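You operate a simulated robot arm through the tools that you are given. There is no shell and no other tool. Be economical: measure what you need, move in short steps, check, and stop when the job is done.

Carry out the task below with a simulated robot arm. There is one attempt and no reset: what you move stays moved.

TASK
Empty the sieve pan into the small black tray and rebuild the stack.
Fine: lift the sieve off first; pan back on the shaker plate, sieve back on the pan, its leaf still in it.
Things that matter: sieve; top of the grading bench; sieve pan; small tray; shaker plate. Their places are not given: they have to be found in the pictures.

It is judged by the outcome, as a careful person would: the job done as asked, and still so three seconds after it is handed in. It fails if anything else is knocked over, pushed out of place, dropped, spilled or broken.

THE ROBOT
A 7-joint arm with a two-finger parallel gripper, fixed in place. Base frame: the origin is at the foot of the arm, x ahead of it, y to its left, z up; the work surface is at about z = 0.85. Lengths are in m, angles in rad, forces in N, time in s.
With the tool pointing down near the work surface it reaches from about 0.24 to 0.68 m from the base axis. Its first joint turns from -1.152 to 1.152 rad. Payload 2.4 kg.
Tool frame: the origin (TCP) lies between the finger pads and is the grasp point; the fingertips stand 0.03 m ahead of it; z points along the fingers, y is the line along which they close. The gripper opens to 0.094 m. The fingers are 0.028 m wide and 0.01 m thick; the gripper's body (0.05 by 0.096 m) begins 0.055 m behind the TCP.
Orientation is told as [roll, pitch, yaw] about the base's x, y, z axes, in that order, counted from this pose: with the fingers straight down and closing along the base's y, the tool's x points along the base's -x, its y along +y and its z along -z.

THE INTERFACE
- The arm moves only by the tool servo_tool. Its argument "commands" is a list of rows, each a list of 7 numbers: the shift along the base's x, y, z in units of 100 mm (1.0 is 100 mm), then the turn, a rotation vector about the base's x, y, z in units of 90 degrees (1.0 is 90 degrees), then the closure in counts, from 0 (fully open) to 255 (shut). In form: [[x, y, z, ax, ay, az, jaw], ...]. A call has 1 to 8 rows; each row is the pose to reach, as a shift and turn from the pose commanded when the call began. A call with a number of a shift or a turn outside -1 to 1 is refused whole. A row lasts 0.2 s, in which the tool goes at most 0.05 m and 0.15 rad; a call with a longer step from one row to the next is refused whole, and so is a gripper value outside its range. A pose out of reach is approached as far as the arm can. The call stops where the force on the tool passes 70 N (or 10 N more than at its start, if that is more) or the arm is blocked; 0.2 s more then pass. The fingers move at their own pace (about 0.153 m/s each) and stop on an object; they squeeze with about 36 N. The grip force told is the motor's: it shows also when the fingers shut on nothing. Time passes only in rows, and 0.2 s behind the last, so rows that repeat a pose let the fingers close. It gives the time, the measured TCP pose, the force on the tool (base axes), the opening and the grip force at its end, in the units of the frame above (readings bear some noise).
- Cameras (640 x 400 px; columns grow to the right, rows downward): "scene" is fixed at [0.0411, 0.4727, 1.4542]; the picture's right is [-0.75, -0.66, 0.00], its down [-0.32, 0.36, -0.88] and it looks along [0.58, -0.65, -0.48] (base axes); focal length 358 px, centre (320, 200). "wrist" rides on the gripper at [-0.037, 0, -0.058] in the tool frame; the picture's right is [0.00, -1.00, 0.00], its down [0.97, 0.00, -0.24] and it looks along [0.24, 0.00, 0.97] (tool axes); focal length 218 px, centre (320, 200).
- get_image(camera): a new picture of that camera. No time passes.
- measure_at(camera, pixels): for up to 12 pixels [column, row] of the newest picture of that camera ("zoom" is the newest enlarged one), the place [x, y, z] in the base frame of the surface seen there, good to about 0.002 m. No time passes.
- close_up(camera, box): a new picture of the part [left, top, right, bottom] of that camera's present view, enlarged. No time passes.
- hand_in(): hands the job in; it is judged then, once.

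Work in short steps. Measure before you move; look again where a grasp or a placing could have gone wrong, and mend it. You have 80 turns and 34 pictures in all, the two below and enlarged ones among them. Open the gripper and draw the arm clear of the work before you hand the job in, unless the task says otherwise; then end with one line.

The tools are called as name(argument=value, ...) on one line, values as JSON. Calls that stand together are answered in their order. servo_tool: Moves the arm, as the interface text tells. Its arguments: {"type":"object","properties":{"commands":{"type":"array"}},"required":["commands"]} The other tools are called the same way: get_image (camera) takes a picture; measure_at (camera, pixels) gives the place of the surface under pixels of a picture; close_up (camera, box) takes an enlarged picture of a part of a camera's view; hand_in () hands the job in.

At the start:

```text
time_s: 0.0
eef_pos: [0.4299, 0.0583, 1.2768]
tool_rot: [-0.002, 0.0, 0.001]
force: [-1.0, -0.5, 0.4]
opening: 0.0941
finger_force: 0.0
```

scene: 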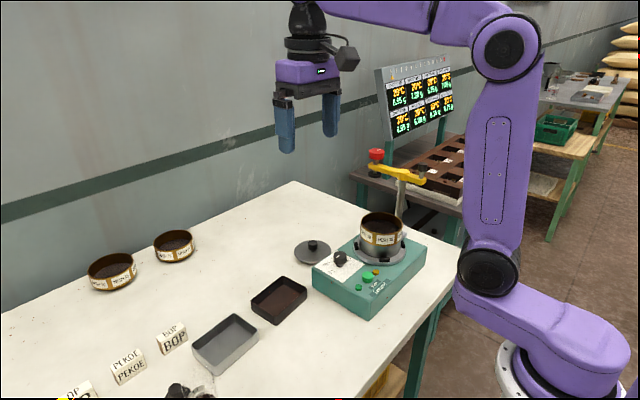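
wrist: 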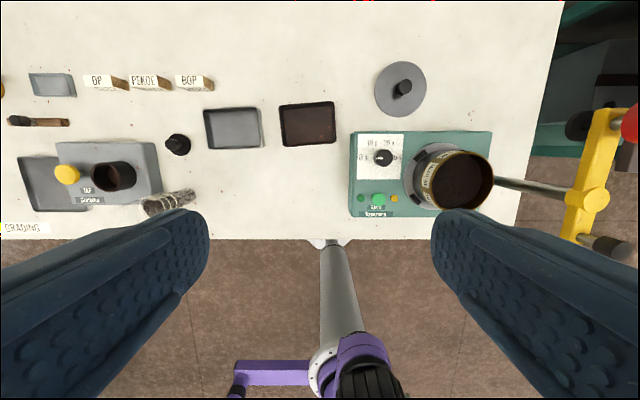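

The stack sits on the shaker at scene (381,235), with the black tray near (279,300). I'll take enlarged views of both.

close_up(camera="scene", box=[300, 190, 460, 290])

close_up(camera="wrist", box=[260, 50, 580, 250])

```text
4.00 times, centred on (380, 240) of scene
```

zoom: 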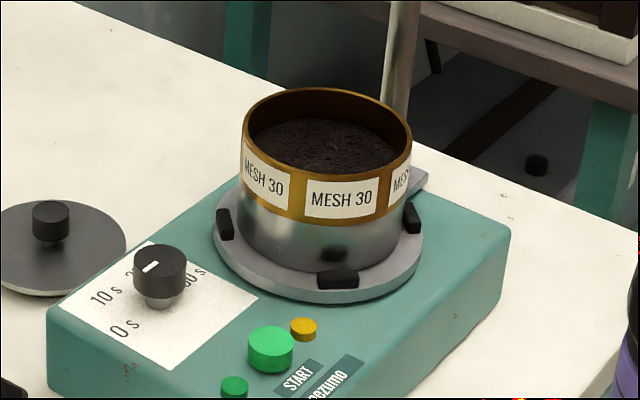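

```text
2.00 times, centred on (420, 150) of wrist
```

zoom: 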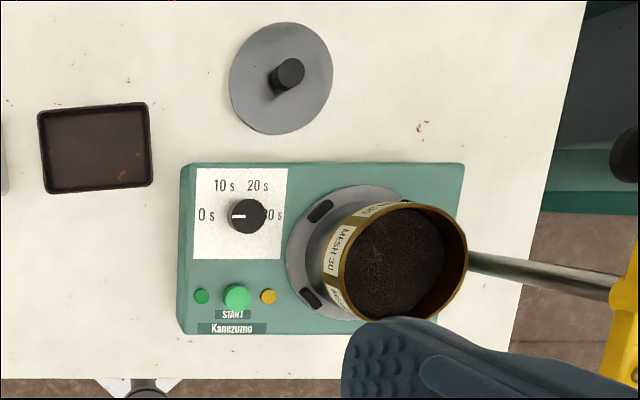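

Measuring rim, plate, clips, tray corners, bench from the wrist zoom; pan/sieve joint from scene full picture.

measure_at(camera="zoom", pixels=[[341, 275], [395, 206], [466, 255], [378, 318], [400, 260], [320, 212], [311, 300], [298, 250], [42, 110], [147, 105], [152, 184], [48, 192]])

measure_at(camera="scene", pixels=[[361, 220], [382, 247], [382, 242], [378, 256], [385, 260], [384, 262], [356, 246], [403, 244], [381, 213], [383, 229], [402, 222], [373, 264]])

measure_at(camera="wrist", pixels=[[308, 124], [305, 160], [340, 100], [403, 88], [383, 157], [240, 170], [500, 60], [450, 60], [360, 140], [485, 140], [300, 60], [520, 185]])

```text
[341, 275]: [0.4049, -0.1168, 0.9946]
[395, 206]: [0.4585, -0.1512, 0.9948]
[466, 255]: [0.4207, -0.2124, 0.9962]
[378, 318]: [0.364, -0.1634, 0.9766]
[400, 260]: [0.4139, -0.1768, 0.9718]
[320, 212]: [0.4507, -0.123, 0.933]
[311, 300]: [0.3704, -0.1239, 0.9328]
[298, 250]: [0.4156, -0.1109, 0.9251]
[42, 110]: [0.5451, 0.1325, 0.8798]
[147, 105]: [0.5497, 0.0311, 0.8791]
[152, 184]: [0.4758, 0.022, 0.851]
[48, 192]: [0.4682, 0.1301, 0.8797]
```

```text
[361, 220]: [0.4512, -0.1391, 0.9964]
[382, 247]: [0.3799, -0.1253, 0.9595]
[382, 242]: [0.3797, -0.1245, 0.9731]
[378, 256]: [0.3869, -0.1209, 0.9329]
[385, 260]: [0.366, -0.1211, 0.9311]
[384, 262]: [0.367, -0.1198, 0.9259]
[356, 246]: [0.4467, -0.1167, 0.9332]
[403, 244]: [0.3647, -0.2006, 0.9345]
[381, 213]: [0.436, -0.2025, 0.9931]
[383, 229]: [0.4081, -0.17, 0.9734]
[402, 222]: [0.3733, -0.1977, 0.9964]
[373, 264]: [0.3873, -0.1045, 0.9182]
```

```text
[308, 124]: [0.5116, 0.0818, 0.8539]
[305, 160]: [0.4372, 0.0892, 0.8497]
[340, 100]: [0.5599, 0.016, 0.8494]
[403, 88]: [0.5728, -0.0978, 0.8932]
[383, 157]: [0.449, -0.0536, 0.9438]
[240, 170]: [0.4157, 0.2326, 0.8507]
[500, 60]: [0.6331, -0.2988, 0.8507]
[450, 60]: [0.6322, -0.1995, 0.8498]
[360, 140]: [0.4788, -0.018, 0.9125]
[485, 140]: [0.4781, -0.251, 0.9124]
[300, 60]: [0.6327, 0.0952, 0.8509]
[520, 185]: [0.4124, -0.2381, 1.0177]
```

Sieve rim is about 98 mm across (centre ≈ (0.411,-0.165), top 0.996), wider than the gripper, so I must grip the wall. Checking the post/yellow arm, leaf depth by the wall and free bench space.

measure_at(camera="scene", pixels=[[375, 155], [370, 167], [395, 172], [420, 181], [401, 200], [398, 215], [376, 172], [404, 185], [370, 222], [395, 224], [378, 235], [341, 258]])

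measure_at(camera="wrist", pixels=[[447, 165], [480, 165], [450, 198], [435, 195], [510, 186], [600, 130], [580, 230], [625, 125], [480, 80], [510, 100], [530, 120], [423, 95]])

```text
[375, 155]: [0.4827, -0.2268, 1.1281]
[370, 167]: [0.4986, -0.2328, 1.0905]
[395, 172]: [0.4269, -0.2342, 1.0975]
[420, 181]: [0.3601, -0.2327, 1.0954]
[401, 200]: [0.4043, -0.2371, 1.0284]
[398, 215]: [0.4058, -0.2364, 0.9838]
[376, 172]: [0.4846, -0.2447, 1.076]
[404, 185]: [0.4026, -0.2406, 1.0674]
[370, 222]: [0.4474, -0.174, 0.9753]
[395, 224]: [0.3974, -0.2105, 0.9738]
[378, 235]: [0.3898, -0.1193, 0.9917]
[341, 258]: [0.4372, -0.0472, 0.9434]
```

```text
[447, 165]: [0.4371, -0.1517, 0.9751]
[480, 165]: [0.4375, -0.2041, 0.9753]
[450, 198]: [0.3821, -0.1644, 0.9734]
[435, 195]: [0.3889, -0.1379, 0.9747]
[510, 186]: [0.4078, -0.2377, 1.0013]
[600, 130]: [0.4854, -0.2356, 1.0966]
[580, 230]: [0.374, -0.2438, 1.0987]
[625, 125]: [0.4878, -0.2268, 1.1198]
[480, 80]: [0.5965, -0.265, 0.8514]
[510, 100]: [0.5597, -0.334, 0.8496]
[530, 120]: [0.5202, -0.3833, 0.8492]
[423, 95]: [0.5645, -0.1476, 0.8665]
```

Yellow clamp arm stands at y≈-0.234, z≈1.10, so I'll work from the +y wall. First I test in free air whether the pouring pose (yaw -90°, tool tipped forward past horizontal) is reachable.

servo_tool(commands=[[0.1, 0.05, -0.2, 0, 0, -0.09, 0], [0.2, 0.1, -0.4, 0, 0, -0.18, 0], [0.3, 0.15, -0.6, 0, 0, -0.27, 0], [0.4, 0.2, -0.8, 0, 0, -0.36, 0], [0.4, 0.2, -1.0, 0, 0, -0.45, 0], [0.4, 0.2, -1.0, 0, 0, -0.54, 0], [0.4, 0.2, -1.0, 0, 0, -0.63, 0], [0.4, 0.2, -1.0, 0, 0, -0.72, 0]])

servo_tool(commands=[[0, 0, 0, 0, 0, -0.09, 0], [0, 0, 0, 0, 0, -0.18, 0], [0, 0, 0, 0, 0, -0.28, 0]])

servo_tool(commands=[[0, 0, 0, 0, -0.09, 0, 0], [0, 0, 0, 0, -0.18, 0, 0], [0, 0, 0, 0, -0.27, 0, 0], [0, 0, 0, 0, -0.36, 0, 0], [0, 0, 0, 0, -0.45, 0, 0], [0, 0, 0, 0, -0.54, 0, 0], [0, 0, 0, 0, -0.63, 0, 0], [0, 0, 0, 0, -0.72, 0, 0]])

servo_tool(commands=[[0, 0, -0.2, 0, -0.09, 0, 0], [0, 0, -0.4, 0, -0.18, 0, 0], [0, 0, -0.6, 0, -0.27, 0, 0], [0, 0, -0.8, 0, -0.36, 0, 0], [0, 0, -0.9, 0, -0.45, 0, 0], [0, 0, -0.9, 0, -0.54, 0, 0]])

```text
time_s: 1.8
eef_pos: [0.4714, 0.0776, 1.177]
tool_rot: [0.0, 0.0, -1.132]
force: [-0.4, 0.0, -0.5]
opening: 0.0944
finger_force: 0.1
```

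```text
refused: row 3 steps farther than a row can; nothing moved
```

```text
time_s: 3.6
eef_pos: [0.4711, 0.0788, 1.1758]
tool_rot: [1.094, -0.397, -1.374]
force: [-0.3, 0.7, -0.5]
opening: 0.0942
finger_force: 0.0
```

```text
time_s: 5.0
eef_pos: [0.4905, 0.0745, 1.101]
tool_rot: [2.014, -0.402, -1.754]
force: [0.0, -0.5, 0.0]
opening: 0.0942
finger_force: 0.1
out of reach, approached as far as the arm can: row 6
```

Tilt ~105–113° at x=0.47 is near the limit; testing the same further out, where it should have more room.

servo_tool(commands=[[0.3, 0, 0, 0, 0, 0, 0], [0.6, 0, 0, 0, 0, 0, 0], [0.6, 0, 0, 0, 0.0, 0, 0]])

servo_tool(commands=[[0, 0, 0, 0, -0.09, 0, 0], [0, 0, 0, 0, -0.18, 0, 0], [0, 0, 0, 0, -0.18, 0, 0]])

get_image(camera="scene")

```text
time_s: 5.8
eef_pos: [0.5503, 0.0735, 1.101]
tool_rot: [2.015, -0.401, -1.756]
force: [-0.2, -0.4, 0.5]
opening: 0.0941
finger_force: 0.0
```

```text
time_s: 6.6
eef_pos: [0.5695, 0.0724, 1.1099]
tool_rot: [2.31, -0.332, -1.862]
force: [-0.9, 0.3, 0.2]
opening: 0.094
finger_force: 0.1
out of reach, approached as far as the arm can: row 2, 3
```

```text
29 pictures are left
```

scene: 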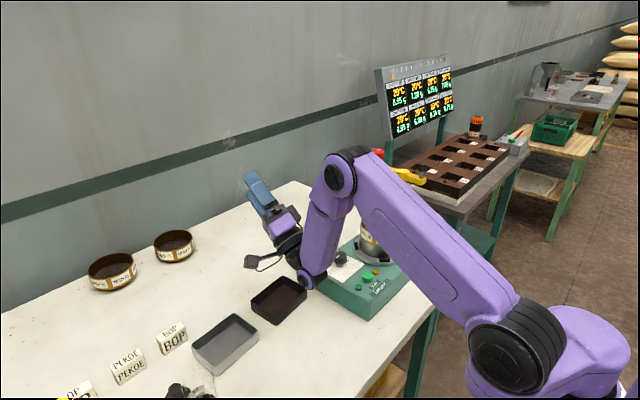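

Reachable, but the wrist hangs low. I'll instead grip the pan with the tool leaned back a bit, so a nearly horizontal tool already tips the pan past 110°. Now I undo the rotation, going up.

servo_tool(commands=[[-0.1, 0, 0.2, 0, 0.09, 0, 0], [-0.2, 0, 0.4, 0, 0.18, 0, 0], [-0.3, 0, 0.6, 0, 0.27, 0, 0], [-0.4, 0, 0.7, 0, 0.36, 0, 0], [-0.5, 0, 0.8, 0, 0.45, 0, 0], [-0.6, 0, 0.8, 0, 0.54, 0, 0], [-0.6, 0, 0.8, 0, 0.63, 0, 0], [-0.6, 0, 0.8, 0, 0.72, 0, 0]])

servo_tool(commands=[[0, 0, 0, 0, 0.09, 0, 0], [0, 0, 0, 0, 0.18, 0, 0], [0, 0, 0, 0, 0.27, 0, 0], [0, 0, 0, 0, 0.36, 0, 0], [0, 0, 0, 0, 0.45, 0, 0], [0, 0, 0, 0, 0.54, 0, 0], [0, 0, 0, 0, 0.63, 0, 0], [0, 0, 0, 0, 0.72, 0, 0]])

servo_tool(commands=[[0, 0, 0, 0, 0, 0.09, 0], [0, 0, 0, 0, 0, 0.18, 0], [0, 0, 0, 0, 0, 0.27, 0], [0, 0, 0, 0, 0, 0.36, 0], [0, 0, 0, 0, 0, 0.45, 0], [0, 0, 0, 0, 0, 0.54, 0], [0, 0, 0, 0, 0, 0.63, 0], [0, 0, 0, 0, 0, 0.72, 0]])

```text
time_s: 8.4
eef_pos: [0.5094, 0.0724, 1.1924]
tool_rot: [1.092, -0.394, -1.372]
force: [-0.1, 0.5, -1.1]
opening: 0.0942
finger_force: 0.0
```

```text
time_s: 10.2
eef_pos: [0.5092, 0.0723, 1.1904]
tool_rot: [-0.003, 0.001, -1.129]
force: [0.6, 0.1, 0.1]
opening: 0.0941
finger_force: 0.1
```

```text
time_s: 12.0
eef_pos: [0.5106, 0.0719, 1.1904]
tool_rot: [0.0, 0.001, 0.003]
force: [0.2, 0.2, -0.7]
opening: 0.0942
finger_force: 0.1
```

Moving above the sieve's +y wall (≈0.411,-0.117) with the jaw half open, then look.

servo_tool(commands=[[-0.3, -0.3, 0, 0, 0, 0, 120], [-0.5, -0.6, 0, 0, 0, 0, 120], [-0.7, -0.95, 0, 0, 0, 0, 120]])

servo_tool(commands=[[-0.1, -0.4, -0.2, 0, 0, 0, 120], [-0.3, -0.8, -0.4, 0, 0, 0, 120], [-0.3, -0.94, -0.8, 0, 0, 0, 120], [-0.3, -0.94, -0.9, 0, 0, 0, 120]])

get_image(camera="wrist")

```text
time_s: 12.8
eef_pos: [0.4397, -0.0248, 1.1894]
tool_rot: [0.0, 0.0, 0.001]
force: [0.6, -0.4, 0.5]
opening: 0.0497
finger_force: 0.0
```

```text
time_s: 13.8
eef_pos: [0.4095, -0.1162, 1.0996]
tool_rot: [0.002, 0.0, 0.001]
force: [-1.7, 0.5, -0.6]
opening: 0.0496
finger_force: 0.0
```

```text
28 pictures are left
```

wrist: 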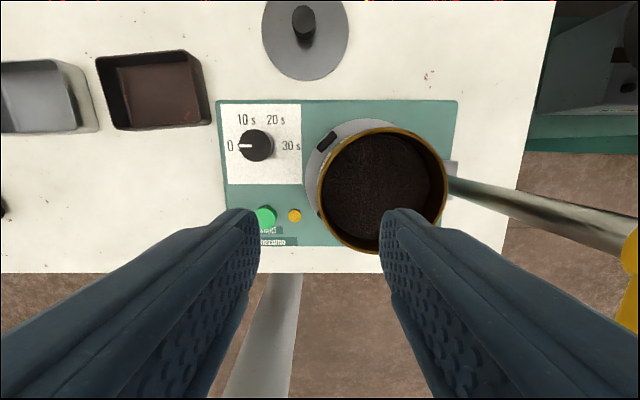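

measure_at(camera="wrist", pixels=[[319, 185], [323, 170], [335, 150], [360, 133], [382, 128], [410, 135], [434, 158], [445, 185], [444, 205], [330, 222], [350, 244], [325, 190]])

```text
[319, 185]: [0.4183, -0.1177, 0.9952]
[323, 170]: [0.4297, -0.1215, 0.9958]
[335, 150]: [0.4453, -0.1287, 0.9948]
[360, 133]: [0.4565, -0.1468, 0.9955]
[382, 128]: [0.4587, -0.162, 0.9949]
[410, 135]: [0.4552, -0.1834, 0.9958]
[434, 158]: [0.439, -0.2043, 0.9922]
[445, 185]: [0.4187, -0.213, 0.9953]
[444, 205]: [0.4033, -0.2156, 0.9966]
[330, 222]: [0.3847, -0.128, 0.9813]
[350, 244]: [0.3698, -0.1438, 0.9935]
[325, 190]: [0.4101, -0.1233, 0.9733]
```

Rim fit: centre (0.411,-0.166), wall at y≈-0.118, leaf surface 0.975. Descend to tips at ≈0.979, narrow the jaw and grip.

servo_tool(commands=[[0.015, -0.02, -0.3, 0, 0, 0, 150], [0.015, -0.02, -0.55, 0, 0, 0, 160], [0.015, -0.02, -0.75, 0, 0, 0, 160], [0.015, -0.02, -0.9, 0, 0, 0, 160], [0.015, -0.02, -0.9, 0, 0, 0, 200], [0.015, -0.02, -0.9, 0, 0, 0, 200], [0.015, -0.02, -0.9, 0, 0, 0, 225], [0.015, -0.02, -0.9, 0, 0, 0, 225]])

servo_tool(commands=[[0, 0, 0, 0, 0, 0, 240], [0, 0, 0, 0, 0, 0, 255], [0, 0, 0, 0, 0, 0, 255]])

get_image(camera="wrist")

```text
time_s: 15.6
eef_pos: [0.4122, -0.1189, 1.0109]
tool_rot: [0.001, 0.0, -0.001]
force: [0.0, -0.1, -0.8]
opening: 0.011
finger_force: 0.0
```

```text
time_s: 16.4
eef_pos: [0.411, -0.1182, 1.0098]
tool_rot: [-0.001, 0.0, 0.0]
force: [0.2, -0.6, -0.2]
opening: 0.0024
finger_force: 35.7
```

```text
27 pictures are left
```

wrist: 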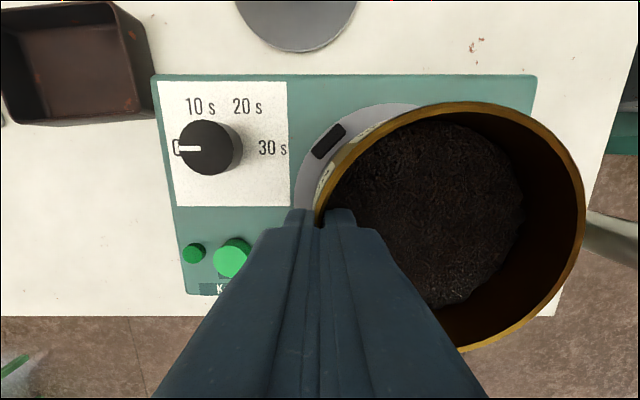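

Wall gripped (opening 2.4 mm). Lift slowly and straight up.

servo_tool(commands=[[0, 0, 0.05, 0, 0, 0, 255], [0, 0, 0.1, 0, 0, 0, 255], [0, 0, 0.2, 0, 0, 0, 255], [0, 0, 0.3, 0, 0, 0, 255], [0, 0, 0.4, 0, 0, 0, 255]])

close_up(camera="scene", box=[300, 170, 460, 270])

```text
time_s: 17.6
eef_pos: [0.4121, -0.1182, 1.0497]
tool_rot: [0.001, 0.0, 0.001]
force: [-0.3, 0.0, -1.7]
opening: 0.0021
finger_force: 35.8
```

```text
4.00 times, centred on (380, 220) of scene
```

zoom: 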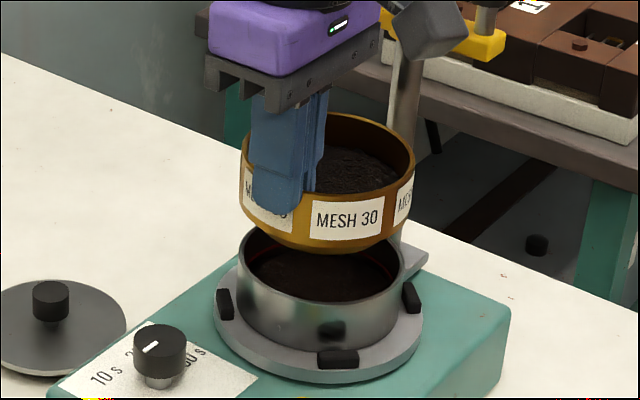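

Sieve came off level. Measuring its lowest edge and the pan below.

measure_at(camera="zoom", pixels=[[325, 250], [325, 243], [345, 235], [340, 200], [400, 150], [300, 228], [280, 225], [245, 265], [330, 280], [385, 265], [320, 330], [395, 300]])

```text
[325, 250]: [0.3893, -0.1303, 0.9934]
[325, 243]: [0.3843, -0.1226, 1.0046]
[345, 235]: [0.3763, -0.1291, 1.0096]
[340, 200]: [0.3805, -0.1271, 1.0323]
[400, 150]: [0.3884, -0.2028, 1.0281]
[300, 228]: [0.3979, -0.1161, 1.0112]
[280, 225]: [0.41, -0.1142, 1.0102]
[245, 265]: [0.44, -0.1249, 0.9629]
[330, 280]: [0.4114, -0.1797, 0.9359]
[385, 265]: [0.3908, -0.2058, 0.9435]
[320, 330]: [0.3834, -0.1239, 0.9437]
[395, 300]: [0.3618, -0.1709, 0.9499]
```

Sieve bottom is ≈58 mm under the TCP. I carry it out (+x first, away from the post) to free bench at (0.60,-0.235).

servo_tool(commands=[[0.0, 0.1, 0.1, 0, 0, 0, 255], [0.2, 0.2, 0.1, 0, 0, 0, 255], [0.4, 0.2, 0.1, 0, 0, 0, 255], [0.6, 0.2, 0.1, 0, 0, 0, 255], [0.8, 0.2, 0.1, 0, 0, 0, 255], [1.0, 0.2, 0.1, 0, 0, 0, 255]])

servo_tool(commands=[[0.2, 0, 0, 0, 0, 0, 255], [0.4, 0, 0, 0, 0, 0, 255], [0.6, -0.1, 0, 0, 0, 0, 255], [0.8, -0.3, 0, 0, 0, 0, 255], [0.9, -0.5, 0, 0, 0, 0, 255], [0.9, -0.7, 0, 0, 0, 0, 255], [0.9, -0.89, -0.2, 0, 0, 0, 255]])

get_image(camera="scene")

```text
time_s: 19.0
eef_pos: [0.5129, -0.0984, 1.0584]
tool_rot: [-0.001, 0.001, 0.002]
force: [-0.3, 0.3, -1.9]
opening: 0.0022
finger_force: 35.7
```

```text
time_s: 20.6
eef_pos: [0.6011, -0.1874, 1.0383]
tool_rot: [0.0, -0.001, 0.001]
force: [0.9, 0.5, -2.2]
opening: 0.0022
finger_force: 35.9
```

```text
25 pictures are left
```

scene: 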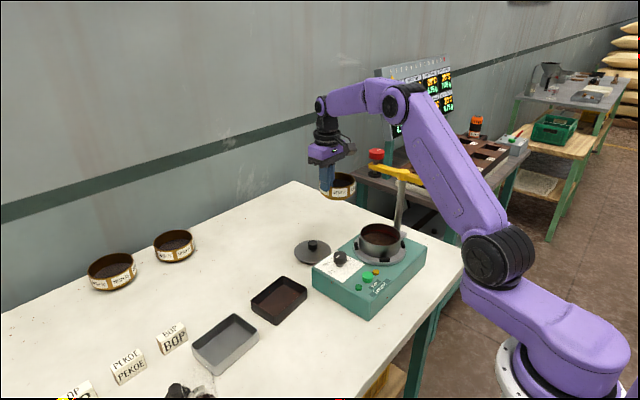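

Lower towards the bench, slow at the end; contact expected at TCP z≈0.908.

servo_tool(commands=[[0, 0, -0.3, 0, 0, 0, 255], [0, 0, -0.6, 0, 0, 0, 255], [0, 0, -0.9, 0, 0, 0, 255], [0, 0, -1.0, 0, 0, 0, 255]])

servo_tool(commands=[[0, 0, -0.1, 0, 0, 0, 255], [0, 0, -0.2, 0, 0, 0, 255], [0, 0, -0.25, 0, 0, 0, 255], [0, 0, -0.28, 0, 0, 0, 255]])

close_up(camera="scene", box=[270, 160, 430, 260])

```text
time_s: 21.6
eef_pos: [0.6021, -0.1877, 0.9396]
tool_rot: [0.0, 0.001, 0.001]
force: [0.2, -0.1, -1.7]
opening: 0.0021
finger_force: 36.4
```

```text
time_s: 22.6
eef_pos: [0.6018, -0.1861, 0.9122]
tool_rot: [0.0, 0.0, -0.002]
force: [-0.6, 0.4, -1.0]
opening: 0.0021
finger_force: 36.4
```

```text
4.00 times, centred on (350, 210) of scene
```

zoom: 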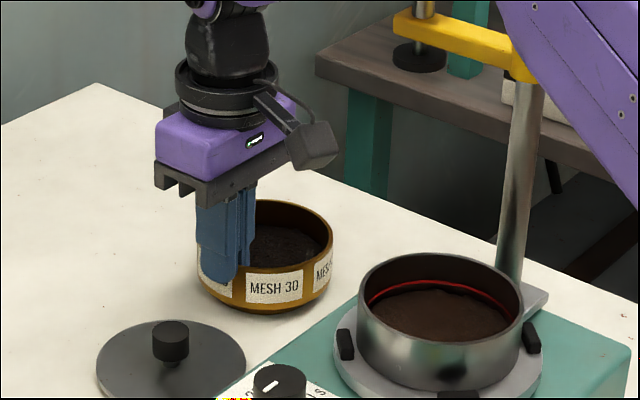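

Nearly down; small steps until the force turns.

servo_tool(commands=[[0, 0, -0.015, 0, 0, 0, 255], [0, 0, -0.03, 0, 0, 0, 255], [0, 0, -0.03, 0, 0, 0, 255]])

servo_tool(commands=[[0, 0, -0.01, 0, 0, 0, 255], [0, 0, -0.015, 0, 0, 0, 255], [0, 0, -0.015, 0, 0, 0, 255]])

```text
time_s: 23.4
eef_pos: [0.6016, -0.1869, 0.9105]
tool_rot: [0.001, -0.003, 0.001]
force: [-6.7, 5.5, 23.4]
opening: 0.0022
finger_force: 35.9
```

```text
time_s: 24.2
eef_pos: [0.6026, -0.1868, 0.9088]
tool_rot: [-0.002, -0.004, 0.001]
force: [-0.5, 6.3, 25.7]
opening: 0.0024
finger_force: 35.9
```

Seated. Ease up 1 mm, open gently, then look before raising.

servo_tool(commands=[[0, 0, 0.015, 0, 0, 0, 255], [0, 0, 0.015, 0, 0, 0, 235], [0, 0, 0.015, 0, 0, 0, 215], [0, 0, 0.015, 0, 0, 0, 195], [0, 0, 0.015, 0, 0, 0, 180]])

servo_tool(commands=[[0, 0, 0.1, 0, 0, 0, 180], [0, 0, 0.3, 0, 0, 0, 180], [0, 0, 0.6, 0, 0, 0, 150], [0, 0, 1.0, 0, 0, 0, 120]])

get_image(camera="wrist")

```text
time_s: 25.4
eef_pos: [0.6001, -0.1879, 0.9085]
tool_rot: [0.001, -0.001, 0.001]
force: [-0.3, 0.3, -0.5]
opening: 0.0277
finger_force: 0.0
```

```text
time_s: 26.4
eef_pos: [0.6001, -0.1868, 1.0082]
tool_rot: [0.001, 0.001, 0.001]
force: [0.5, 0.1, 0.7]
opening: 0.0496
finger_force: 0.1
```

```text
23 pictures are left
```

wrist: 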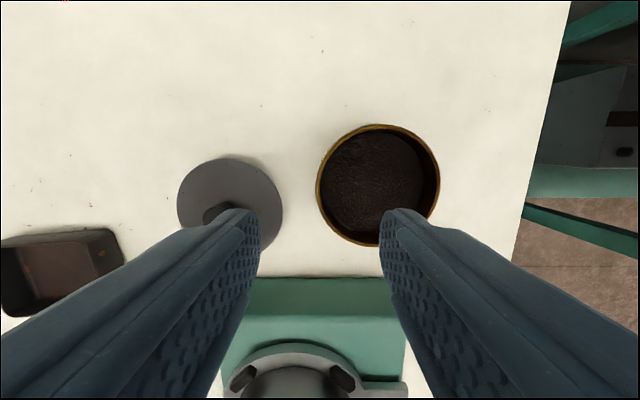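

Sieve stands flat on the bench. Now back over the pan: raise, swing +y, go -x.

servo_tool(commands=[[0, 0.2, 0.3, 0, 0, 0, 120], [-0.1, 0.5, 0.6, 0, 0, 0, 120], [-0.3, 0.8, 0.8, 0, 0, 0, 120], [-0.6, 0.9, 0.9, 0, 0, 0, 120], [-0.9, 0.9, 0.9, 0, 0, 0, 120]])

servo_tool(commands=[[-0.3, 0, 0, 0, 0, 0, 120], [-0.6, 0, 0, 0, 0, 0, 120], [-0.9, 0, -0.1, 0, 0, 0, 120], [-0.99, -0.2, -0.2, 0, 0, 0, 120]])

get_image(camera="wrist")

```text
time_s: 27.6
eef_pos: [0.5117, -0.0963, 1.0996]
tool_rot: [-0.001, 0.0, -0.001]
force: [0.3, -0.3, -0.5]
opening: 0.0496
finger_force: 0.0
```

```text
time_s: 28.6
eef_pos: [0.411, -0.1162, 1.0785]
tool_rot: [0.0, -0.001, 0.001]
force: [0.2, 0.6, 0.3]
opening: 0.0498
finger_force: 0.1
```

```text
22 pictures are left
```

wrist: 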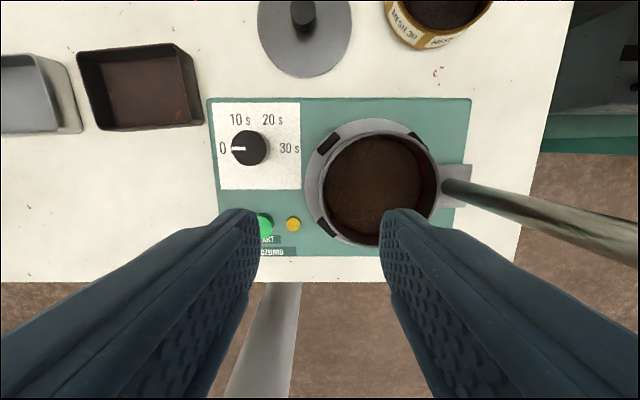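

close_up(camera="wrist", box=[290, 100, 450, 250])

measure_at(camera="wrist", pixels=[[323, 190], [326, 170], [340, 150], [375, 134], [405, 140], [434, 170], [438, 190], [355, 235], [375, 185], [340, 190], [420, 190], [110, 90]])

```text
2.67 times, centred on (370, 175) of wrist
```

zoom: 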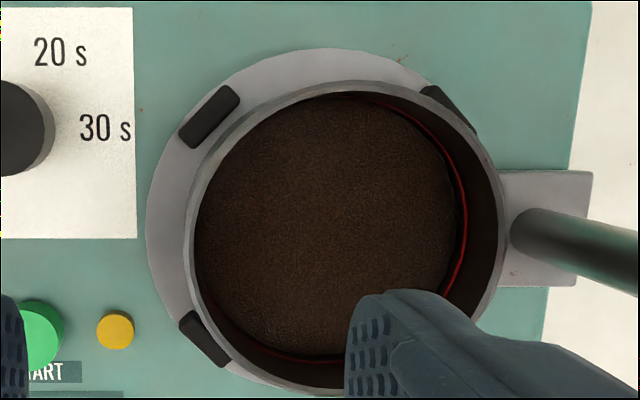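

```text
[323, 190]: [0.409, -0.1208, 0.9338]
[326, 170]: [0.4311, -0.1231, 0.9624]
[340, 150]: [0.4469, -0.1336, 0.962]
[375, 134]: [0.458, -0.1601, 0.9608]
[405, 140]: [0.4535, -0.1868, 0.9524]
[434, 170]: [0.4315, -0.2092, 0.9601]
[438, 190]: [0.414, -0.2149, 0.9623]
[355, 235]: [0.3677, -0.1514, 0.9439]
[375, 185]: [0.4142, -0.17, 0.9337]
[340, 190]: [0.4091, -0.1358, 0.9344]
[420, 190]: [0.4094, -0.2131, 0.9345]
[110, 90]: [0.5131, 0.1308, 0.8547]
```

Pan rim z≈0.963, fill surface 0.934, wall at y≈-0.119. Lean the tool 25° (fingers toward the base), keeping the TCP a bit +x.

servo_tool(commands=[[0.02, -0.02, 0, 0, 0.07, 0, 140], [0.04, -0.02, 0, 0, 0.14, 0, 150], [0.06, -0.02, -0.1, 0, 0.21, 0, 160], [0.085, -0.02, -0.2, 0, 0.28, 0, 160], [0.085, -0.02, -0.5, 0, 0.28, 0, 160], [0.085, -0.02, -0.75, 0, 0.28, 0, 160]])

get_image(camera="wrist")

```text
time_s: 30.0
eef_pos: [0.4207, -0.1201, 1.0027]
tool_rot: [0.001, 0.44, 0.001]
force: [0.2, -0.7, -0.1]
opening: 0.0355
finger_force: 0.1
```

```text
20 pictures are left
```

wrist: 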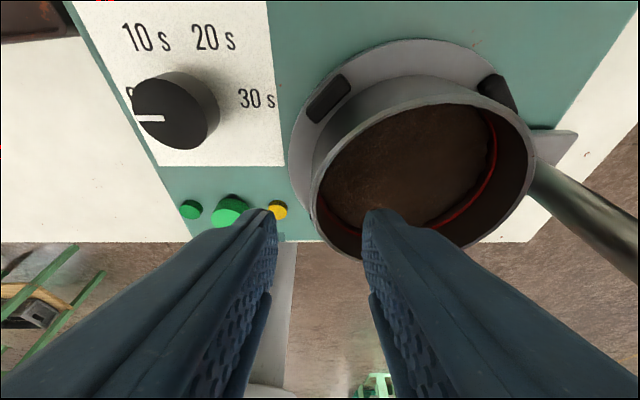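

Wall lies between the fingers. Descend to TCP 0.972 and close gradually.

servo_tool(commands=[[0, 0.01, -0.15, 0, 0, 0, 160], [0, 0.01, -0.3, 0, 0, 0, 180], [0, 0.01, -0.3, 0, 0, 0, 200], [0, 0.01, -0.3, 0, 0, 0, 220], [0, 0.01, -0.3, 0, 0, 0, 235], [0, 0.01, -0.3, 0, 0, 0, 255], [0, 0.01, -0.3, 0, 0, 0, 255]])

get_image(camera="wrist")

```text
time_s: 31.6
eef_pos: [0.4221, -0.1179, 0.9749]
tool_rot: [0.0, 0.44, 0.001]
force: [-0.2, -0.7, 0.5]
opening: 0.0073
finger_force: 35.9
```

```text
19 pictures are left
```

wrist: 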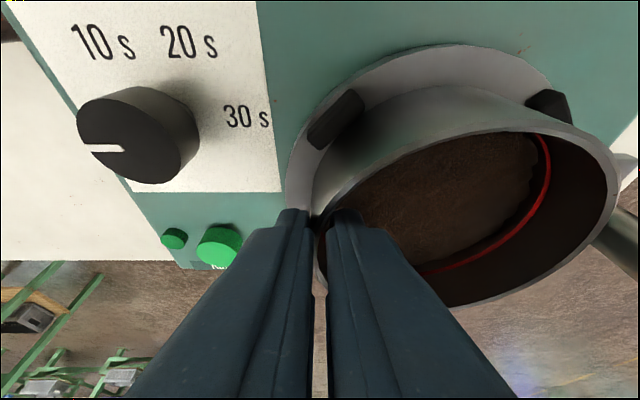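

Gripped (36 N, 7 mm). Lift slowly and check.

servo_tool(commands=[[0, 0, 0.05, 0, 0, 0, 255], [0, 0, 0.1, 0, 0, 0, 255], [0, 0, 0.2, 0, 0, 0, 255], [0, 0, 0.35, 0, 0, 0, 255], [0, 0, 0.5, 0, 0, 0, 255]])

close_up(camera="scene", box=[300, 170, 460, 270])

```text
time_s: 32.8
eef_pos: [0.4225, -0.1191, 1.0252]
tool_rot: [0.0, 0.441, 0.0]
force: [-0.8, 0.4, -1.4]
opening: 0.0078
finger_force: 36.2
```

```text
4.00 times, centred on (380, 220) of scene
```

zoom: 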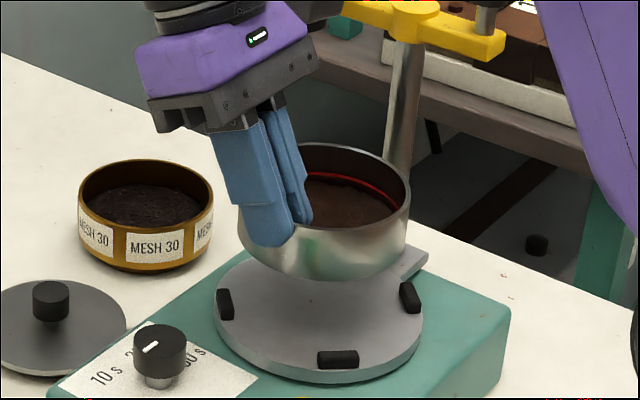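

Pan is level in the grip. Carry it, level, up and over toward the tray (pan centre y → 0.079).

servo_tool(commands=[[0, 0.05, 0.15, 0, 0, 0, 255], [0.05, 0.2, 0.35, 0, 0, 0, 255], [0.15, 0.4, 0.35, 0, 0, 0, 255], [0.3, 0.6, 0.35, 0, 0, 0, 255], [0.45, 0.8, 0.35, 0, 0, 0, 255], [0.6, 1.0, 0.35, 0, 0, 0, 255]])

servo_tool(commands=[[0.15, 0.2, 0, 0, 0, 0, 255], [0.3, 0.4, 0, 0, 0, 0, 255], [0.45, 0.6, 0, 0, 0, 0, 255], [0.6, 0.8, 0, 0, 0, 0, 255], [0.75, 1.0, 0, 0, 0, 0, 255]])

servo_tool(commands=[[0.1, 0.2, 0, 0, 0, 0, 255], [0.18, 0.4, 0, 0, 0, 0, 255], [0.18, 0.47, 0, 0, 0, 0, 255], [0.18, 0.47, 0, 0, 0, 0, 255]])

get_image(camera="scene")

```text
time_s: 34.2
eef_pos: [0.4822, -0.017, 1.0604]
tool_rot: [0.001, 0.44, 0.0]
force: [0.9, 0.7, -1.5]
opening: 0.0074
finger_force: 36.4
```

```text
time_s: 35.4
eef_pos: [0.5564, 0.0826, 1.0595]
tool_rot: [-0.001, 0.44, 0.0]
force: [0.0, 0.7, -2.2]
opening: 0.0075
finger_force: 36.2
```

```text
time_s: 36.4
eef_pos: [0.5735, 0.1295, 1.0597]
tool_rot: [0.0, 0.44, 0.002]
force: [0.7, -0.2, -1.2]
opening: 0.0074
finger_force: 35.7
```

```text
17 pictures are left
```

scene: 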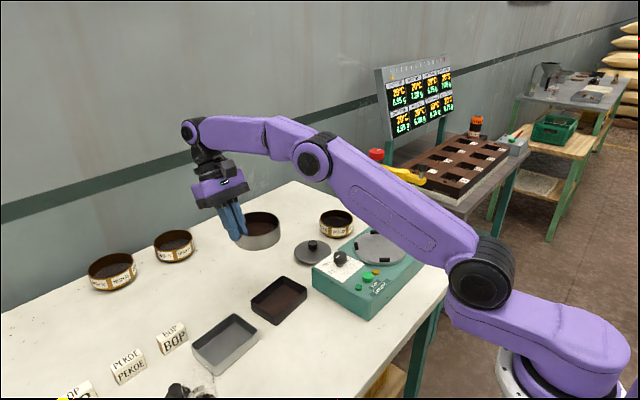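

Over position. Begin tipping about the y axis while lowering so that the pouring lip stays at x≈0.515 above the tray (to ~32°).

servo_tool(commands=[[-0.021, 0, -0.105, 0, -0.09, 0, 255], [-0.053, 0, -0.275, 0, -0.18, 0, 255], [-0.096, 0, -0.455, 0, -0.27, 0, 255], [-0.149, 0, -0.635, 0, -0.36, 0, 255]])

close_up(camera="scene", box=[160, 170, 360, 330])

```text
time_s: 37.4
eef_pos: [0.5576, 0.1292, 0.9973]
tool_rot: [0.0, -0.127, -0.002]
force: [0.3, 0.4, -0.9]
opening: 0.0074
finger_force: 35.9
```

```text
2.50 times, centred on (260, 250) of scene
```

zoom: 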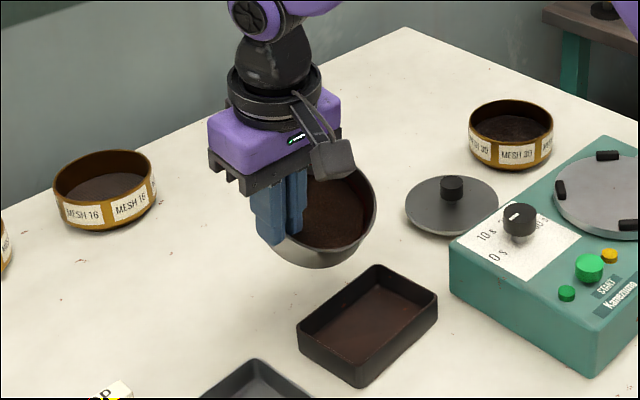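

Checking where the lip is against the tray.

measure_at(camera="zoom", pixels=[[325, 245], [340, 243], [320, 262], [350, 235], [365, 170], [335, 215], [376, 268], [300, 335], [360, 382], [436, 300], [370, 320], [335, 300]])

```text
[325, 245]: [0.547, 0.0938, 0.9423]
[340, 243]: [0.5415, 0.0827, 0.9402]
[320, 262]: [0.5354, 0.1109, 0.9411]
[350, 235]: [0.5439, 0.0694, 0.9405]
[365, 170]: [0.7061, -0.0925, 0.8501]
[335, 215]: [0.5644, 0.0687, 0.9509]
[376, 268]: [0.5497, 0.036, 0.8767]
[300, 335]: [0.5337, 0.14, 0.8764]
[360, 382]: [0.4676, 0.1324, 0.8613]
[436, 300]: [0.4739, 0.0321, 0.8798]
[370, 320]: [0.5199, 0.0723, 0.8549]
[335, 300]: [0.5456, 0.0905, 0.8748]
```

Lip is over the tray. Continue slowly to ~65°.

servo_tool(commands=[[-0.031, 0, -0.022, 0, -0.045, 0, 255], [-0.062, 0, -0.044, 0, -0.09, 0, 255], [-0.097, 0, -0.019, 0, -0.135, 0, 255], [-0.131, 0, 0.006, 0, -0.18, 0, 255], [-0.169, 0, 0.026, 0, -0.225, 0, 255], [-0.207, 0, 0.045, 0, -0.27, 0, 255], [-0.248, 0, 0.06, 0, -0.315, 0, 255], [-0.288, 0, 0.073, 0, -0.36, 0, 255]])

close_up(camera="scene", box=[160, 170, 360, 330])

```text
time_s: 39.2
eef_pos: [0.5323, 0.1277, 1.0]
tool_rot: [-0.014, -0.633, -0.001]
force: [1.0, -0.8, -1.1]
opening: 0.0074
finger_force: 36.5
out of reach, approached as far as the arm can: row 8
```

```text
2.50 times, centred on (260, 250) of scene
```

zoom: 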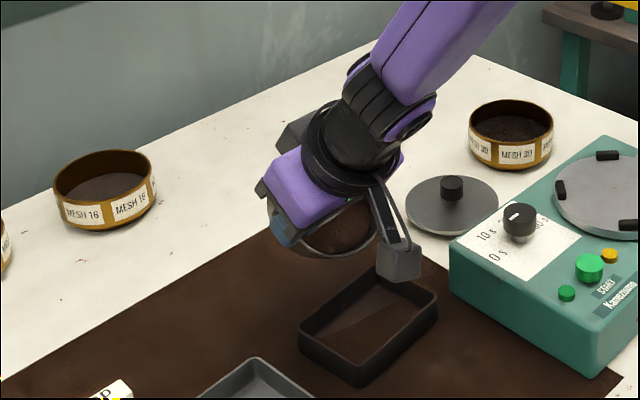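

A large brown area appeared on the bench in this view; I look at the full scene before going on.

get_image(camera="scene")

measure_at(camera="scene", pixels=[[225, 290], [200, 310], [330, 325], [290, 330], [320, 340], [240, 270], [272, 306], [282, 300], [290, 292], [272, 250], [264, 270], [278, 285]])

```text
14 pictures are left
```

scene: 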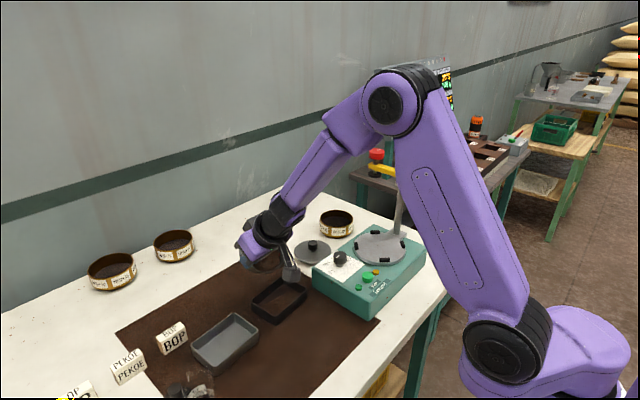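

```text
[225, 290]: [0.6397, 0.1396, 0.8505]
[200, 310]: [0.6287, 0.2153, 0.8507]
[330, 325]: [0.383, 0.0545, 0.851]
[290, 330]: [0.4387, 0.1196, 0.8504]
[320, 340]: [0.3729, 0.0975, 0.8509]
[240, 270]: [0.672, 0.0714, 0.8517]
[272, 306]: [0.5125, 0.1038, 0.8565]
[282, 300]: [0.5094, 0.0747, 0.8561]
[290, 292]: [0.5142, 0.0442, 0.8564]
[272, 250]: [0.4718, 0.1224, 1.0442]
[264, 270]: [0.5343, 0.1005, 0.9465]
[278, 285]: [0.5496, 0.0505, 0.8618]
```

close_up(camera="scene", box=[220, 230, 320, 330])

measure_at(camera="scene", pixels=[[118, 330], [245, 397], [380, 320], [237, 263], [270, 268], [276, 264], [262, 272], [284, 310], [265, 300], [300, 285], [275, 295], [150, 345]])

```text
4.00 times, centred on (270, 280) of scene
```

zoom: 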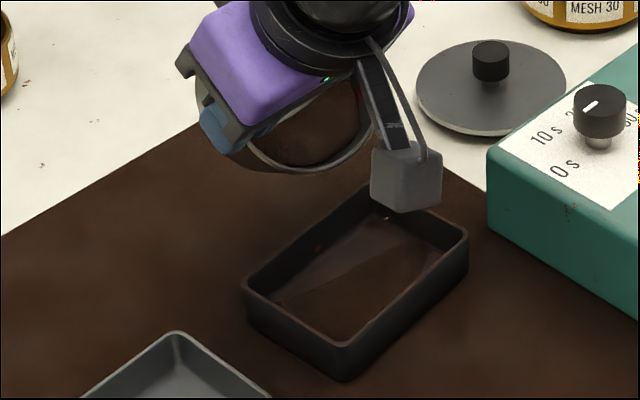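

```text
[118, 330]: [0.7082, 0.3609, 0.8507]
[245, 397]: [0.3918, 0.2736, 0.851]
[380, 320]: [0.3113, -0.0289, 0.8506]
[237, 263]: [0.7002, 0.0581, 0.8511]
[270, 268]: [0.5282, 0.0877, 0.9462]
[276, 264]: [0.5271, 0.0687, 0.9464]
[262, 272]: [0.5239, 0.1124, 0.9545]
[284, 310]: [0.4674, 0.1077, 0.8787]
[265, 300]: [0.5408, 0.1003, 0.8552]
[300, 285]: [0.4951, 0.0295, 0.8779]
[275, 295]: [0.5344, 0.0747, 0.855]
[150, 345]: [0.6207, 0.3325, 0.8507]
```

Fines lie in the tray toward its -x side; the brown sheet on the bench is flat (z≈0.8505). I shift the lip slightly +x, lower it, and tilt on slowly, watching reach.

servo_tool(commands=[[0.02, 0, -0.08, 0, 0, 0, 255], [0.0, 0, -0.12, 0, -0.045, 0, 255], [-0.04, 0, -0.13, 0, -0.09, 0, 255], [-0.075, 0, -0.13, 0, -0.135, 0, 255], [-0.11, 0, -0.13, 0, -0.18, 0, 255]])

get_image(camera="scene")

```text
time_s: 40.4
eef_pos: [0.5212, 0.1254, 0.9885]
tool_rot: [-0.014, -0.919, 0.001]
force: [-0.8, -0.5, -1.3]
opening: 0.0074
finger_force: 36.3
out of reach, approached as far as the arm can: row 2, 3
```

```text
12 pictures are left
```

scene: 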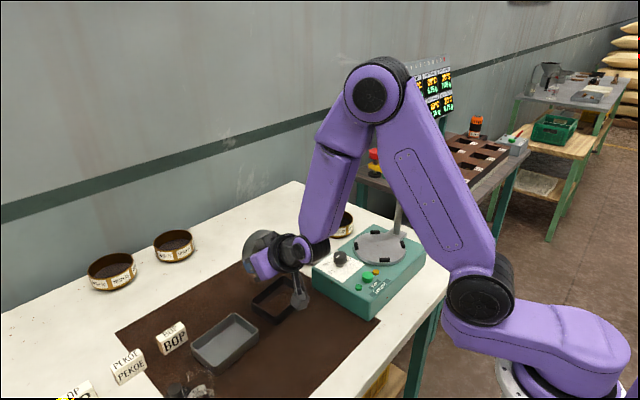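

Past the awkward wrist pose; now about 78°. Continue to ~118°.

servo_tool(commands=[[-0.05, 0, 0, 0, -0.056, 0, 255], [-0.1, 0, 0, 0, -0.112, 0, 255], [-0.15, 0, 0, 0, -0.168, 0, 255], [-0.2, 0, 0, 0, -0.224, 0, 255], [-0.25, 0, -0.01, 0, -0.28, 0, 255], [-0.3, 0, -0.02, 0, -0.336, 0, 255], [-0.35, 0, -0.03, 0, -0.392, 0, 255], [-0.4, 0, -0.04, 0, -0.45, 0, 255]])

get_image(camera="scene")

```text
time_s: 42.2
eef_pos: [0.4844, 0.13, 0.9856]
tool_rot: [-3.086, -1.516, 3.072]
force: [0.4, -0.6, -1.9]
opening: 0.0072
finger_force: 36.3
out of reach, approached as far as the arm can: row 8
```

```text
11 pictures are left
```

scene: 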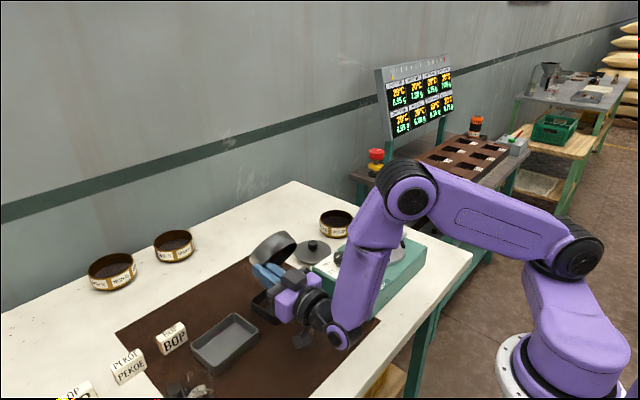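

measure_at(camera="scene", pixels=[[345, 338], [303, 341], [330, 330], [300, 310], [272, 240], [262, 300], [275, 265], [290, 250]])

close_up(camera="scene", box=[220, 210, 380, 370])

get_image(camera="wrist")

```text
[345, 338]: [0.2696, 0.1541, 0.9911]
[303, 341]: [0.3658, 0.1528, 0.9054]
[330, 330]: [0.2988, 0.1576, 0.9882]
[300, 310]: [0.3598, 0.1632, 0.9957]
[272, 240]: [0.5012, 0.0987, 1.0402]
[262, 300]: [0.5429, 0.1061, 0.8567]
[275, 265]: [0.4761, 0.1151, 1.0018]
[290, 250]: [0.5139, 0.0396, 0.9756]
```

```text
2.50 times, centred on (300, 290) of scene
```

zoom: 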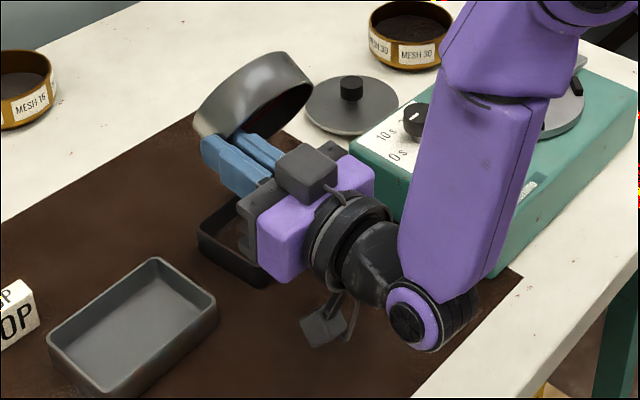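

```text
9 pictures are left
```

wrist: 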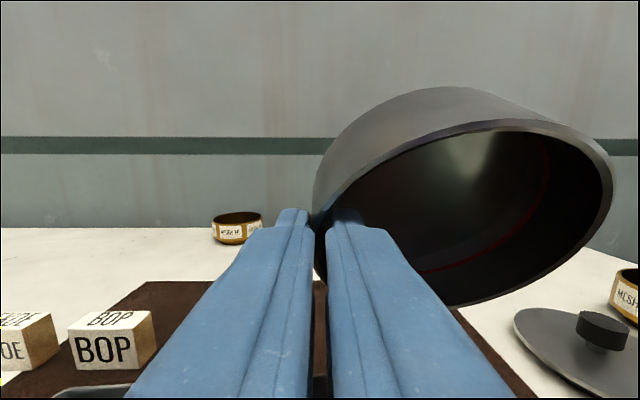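

The pan is empty in the wrist view. Tilt back while rising, staying over the tray.

servo_tool(commands=[[0.05, 0, 0.02, 0, 0.08, 0, 255], [0.12, 0, 0.06, 0, 0.16, 0, 255], [0.18, 0, 0.1, 0, 0.24, 0, 255], [0.25, 0, 0.15, 0, 0.32, 0, 255], [0.3, 0, 0.2, 0, 0.4, 0, 255], [0.35, 0, 0.25, 0, 0.48, 0, 255], [0.4, 0, 0.3, 0, 0.56, 0, 255], [0.45, 0, 0.35, 0, 0.64, 0, 255]])

servo_tool(commands=[[0.05, 0, 0.05, 0, 0.08, 0, 255], [0.1, 0, 0.1, 0, 0.16, 0, 255], [0.15, 0, 0.15, 0, 0.24, 0, 255], [0.2, 0, 0.2, 0, 0.32, 0, 255], [0.2, 0, 0.25, 0, 0.4, 0, 255], [0.2, 0, 0.3, 0, 0.48, 0, 255]])

```text
time_s: 44.0
eef_pos: [0.5291, 0.1314, 1.0221]
tool_rot: [-0.011, -0.619, -0.001]
force: [-0.5, 0.5, -0.9]
opening: 0.0072
finger_force: 35.9
```

```text
time_s: 45.4
eef_pos: [0.5485, 0.1311, 1.0514]
tool_rot: [-0.016, 0.139, 0.003]
force: [0.1, 0.6, -0.6]
opening: 0.0072
finger_force: 36.1
```

Level up (pitch to 0.440, roll to 0) and begin the way back.

servo_tool(commands=[[0, 0, 0.02, 0.005, 0.065, 0, 255], [-0.05, 0, 0.05, 0.01, 0.13, -0.001, 255], [-0.1, -0.1, 0.1, 0.01, 0.192, -0.002, 255], [-0.2, -0.3, 0.1, 0.01, 0.192, -0.002, 255], [-0.3, -0.55, 0.1, 0.01, 0.192, -0.002, 255], [-0.4, -0.8, 0.1, 0.01, 0.192, -0.002, 255], [-0.5, -1.0, 0.1, 0.01, 0.192, -0.002, 255]])

servo_tool(commands=[[-0.15, -0.25, 0, 0, 0, 0, 255], [-0.3, -0.5, 0, 0, 0, 0, 255], [-0.45, -0.75, 0, 0, 0, 0, 255], [-0.6, -0.95, 0, 0, 0, 0, 255], [-0.7, -1.0, 0, 0, 0, 0, 255]])

close_up(camera="scene", box=[240, 160, 440, 320])

```text
time_s: 47.0
eef_pos: [0.4993, 0.0291, 1.0603]
tool_rot: [0.0, 0.439, 0.004]
force: [-0.6, -0.2, -1.0]
opening: 0.0073
finger_force: 36.0
```

```text
time_s: 48.2
eef_pos: [0.429, -0.0719, 1.0599]
tool_rot: [0.002, 0.438, 0.003]
force: [0.3, 0.4, -1.1]
opening: 0.0073
finger_force: 35.8
```

```text
2.50 times, centred on (340, 240) of scene
```

zoom: 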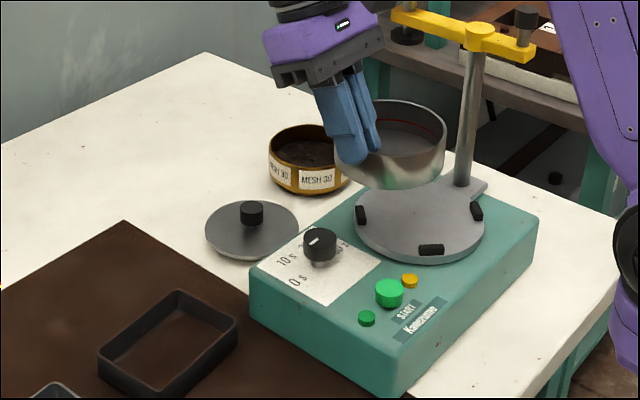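

Measuring pan level and clip positions on the plate, plus the tray fill.

measure_at(camera="zoom", pixels=[[446, 128], [395, 101], [430, 110], [405, 160], [380, 185], [440, 158], [362, 216], [432, 250], [476, 212], [420, 215], [170, 345], [60, 300]])

```text
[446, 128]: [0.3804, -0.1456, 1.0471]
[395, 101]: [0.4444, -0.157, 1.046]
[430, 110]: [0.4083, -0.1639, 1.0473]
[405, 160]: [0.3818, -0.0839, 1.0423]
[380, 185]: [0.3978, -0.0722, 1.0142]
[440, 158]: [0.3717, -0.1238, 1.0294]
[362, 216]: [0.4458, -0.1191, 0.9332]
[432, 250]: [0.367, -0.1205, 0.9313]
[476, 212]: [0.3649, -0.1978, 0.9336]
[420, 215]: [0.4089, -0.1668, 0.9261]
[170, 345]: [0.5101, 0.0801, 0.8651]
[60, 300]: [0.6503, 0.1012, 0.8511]
```

Pan level; the tray holds the fines (surface 0.865, ≈10 mm deep). Move over the plate and hover 25 mm up.

servo_tool(commands=[[-0.03, -0.2, 0, 0, 0, 0, 255], [-0.06, -0.4, 0, 0, 0, 0, 255], [-0.07, -0.468, -0.2, 0, 0, 0, 255], [-0.07, -0.468, -0.4, 0, 0, 0, 255], [-0.07, -0.468, -0.6, 0, 0, 0, 255], [-0.07, -0.468, -0.6, 0, 0, 0, 255]])

close_up(camera="scene", box=[330, 200, 430, 270])

measure_at(camera="zoom", pixels=[[320, 300], [320, 200]])

```text
time_s: 49.6
eef_pos: [0.4219, -0.1164, 1.0014]
tool_rot: [0.002, 0.439, 0.002]
force: [-0.7, -1.1, -1.8]
opening: 0.0074
finger_force: 35.7
```

```text
5.71 times, centred on (380, 235) of scene
```

zoom: 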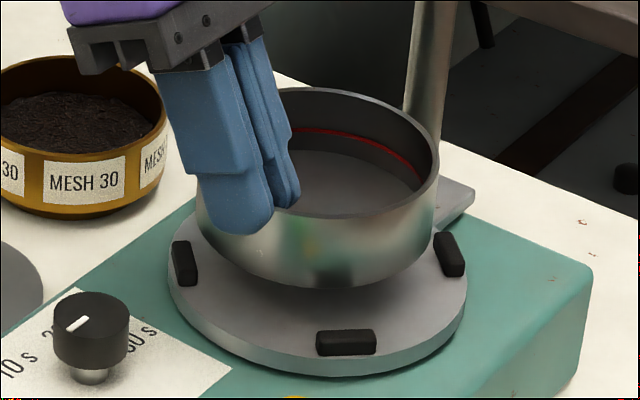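

```text
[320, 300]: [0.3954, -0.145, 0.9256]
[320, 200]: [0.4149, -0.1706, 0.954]
```

Well aligned over the clips. Lower slowly to contact (expected TCP z≈0.975).

servo_tool(commands=[[0, -0.01, -0.08, 0, 0, 0, 255], [0, -0.012, -0.16, 0, 0, 0, 255], [0, -0.012, -0.2, 0, 0, 0, 255], [0, -0.012, -0.225, 0, 0, 0, 255], [0, -0.012, -0.24, 0, 0, 0, 255]])

close_up(camera="scene", box=[330, 200, 430, 270])

```text
time_s: 50.8
eef_pos: [0.422, -0.1183, 0.977]
tool_rot: [0.001, 0.438, 0.001]
force: [-0.1, 0.0, 2.0]
opening: 0.0074
finger_force: 36.3
```

```text
5.71 times, centred on (380, 235) of scene
```

zoom: 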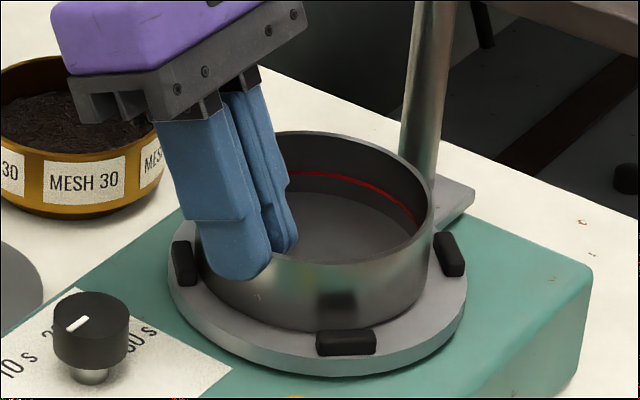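

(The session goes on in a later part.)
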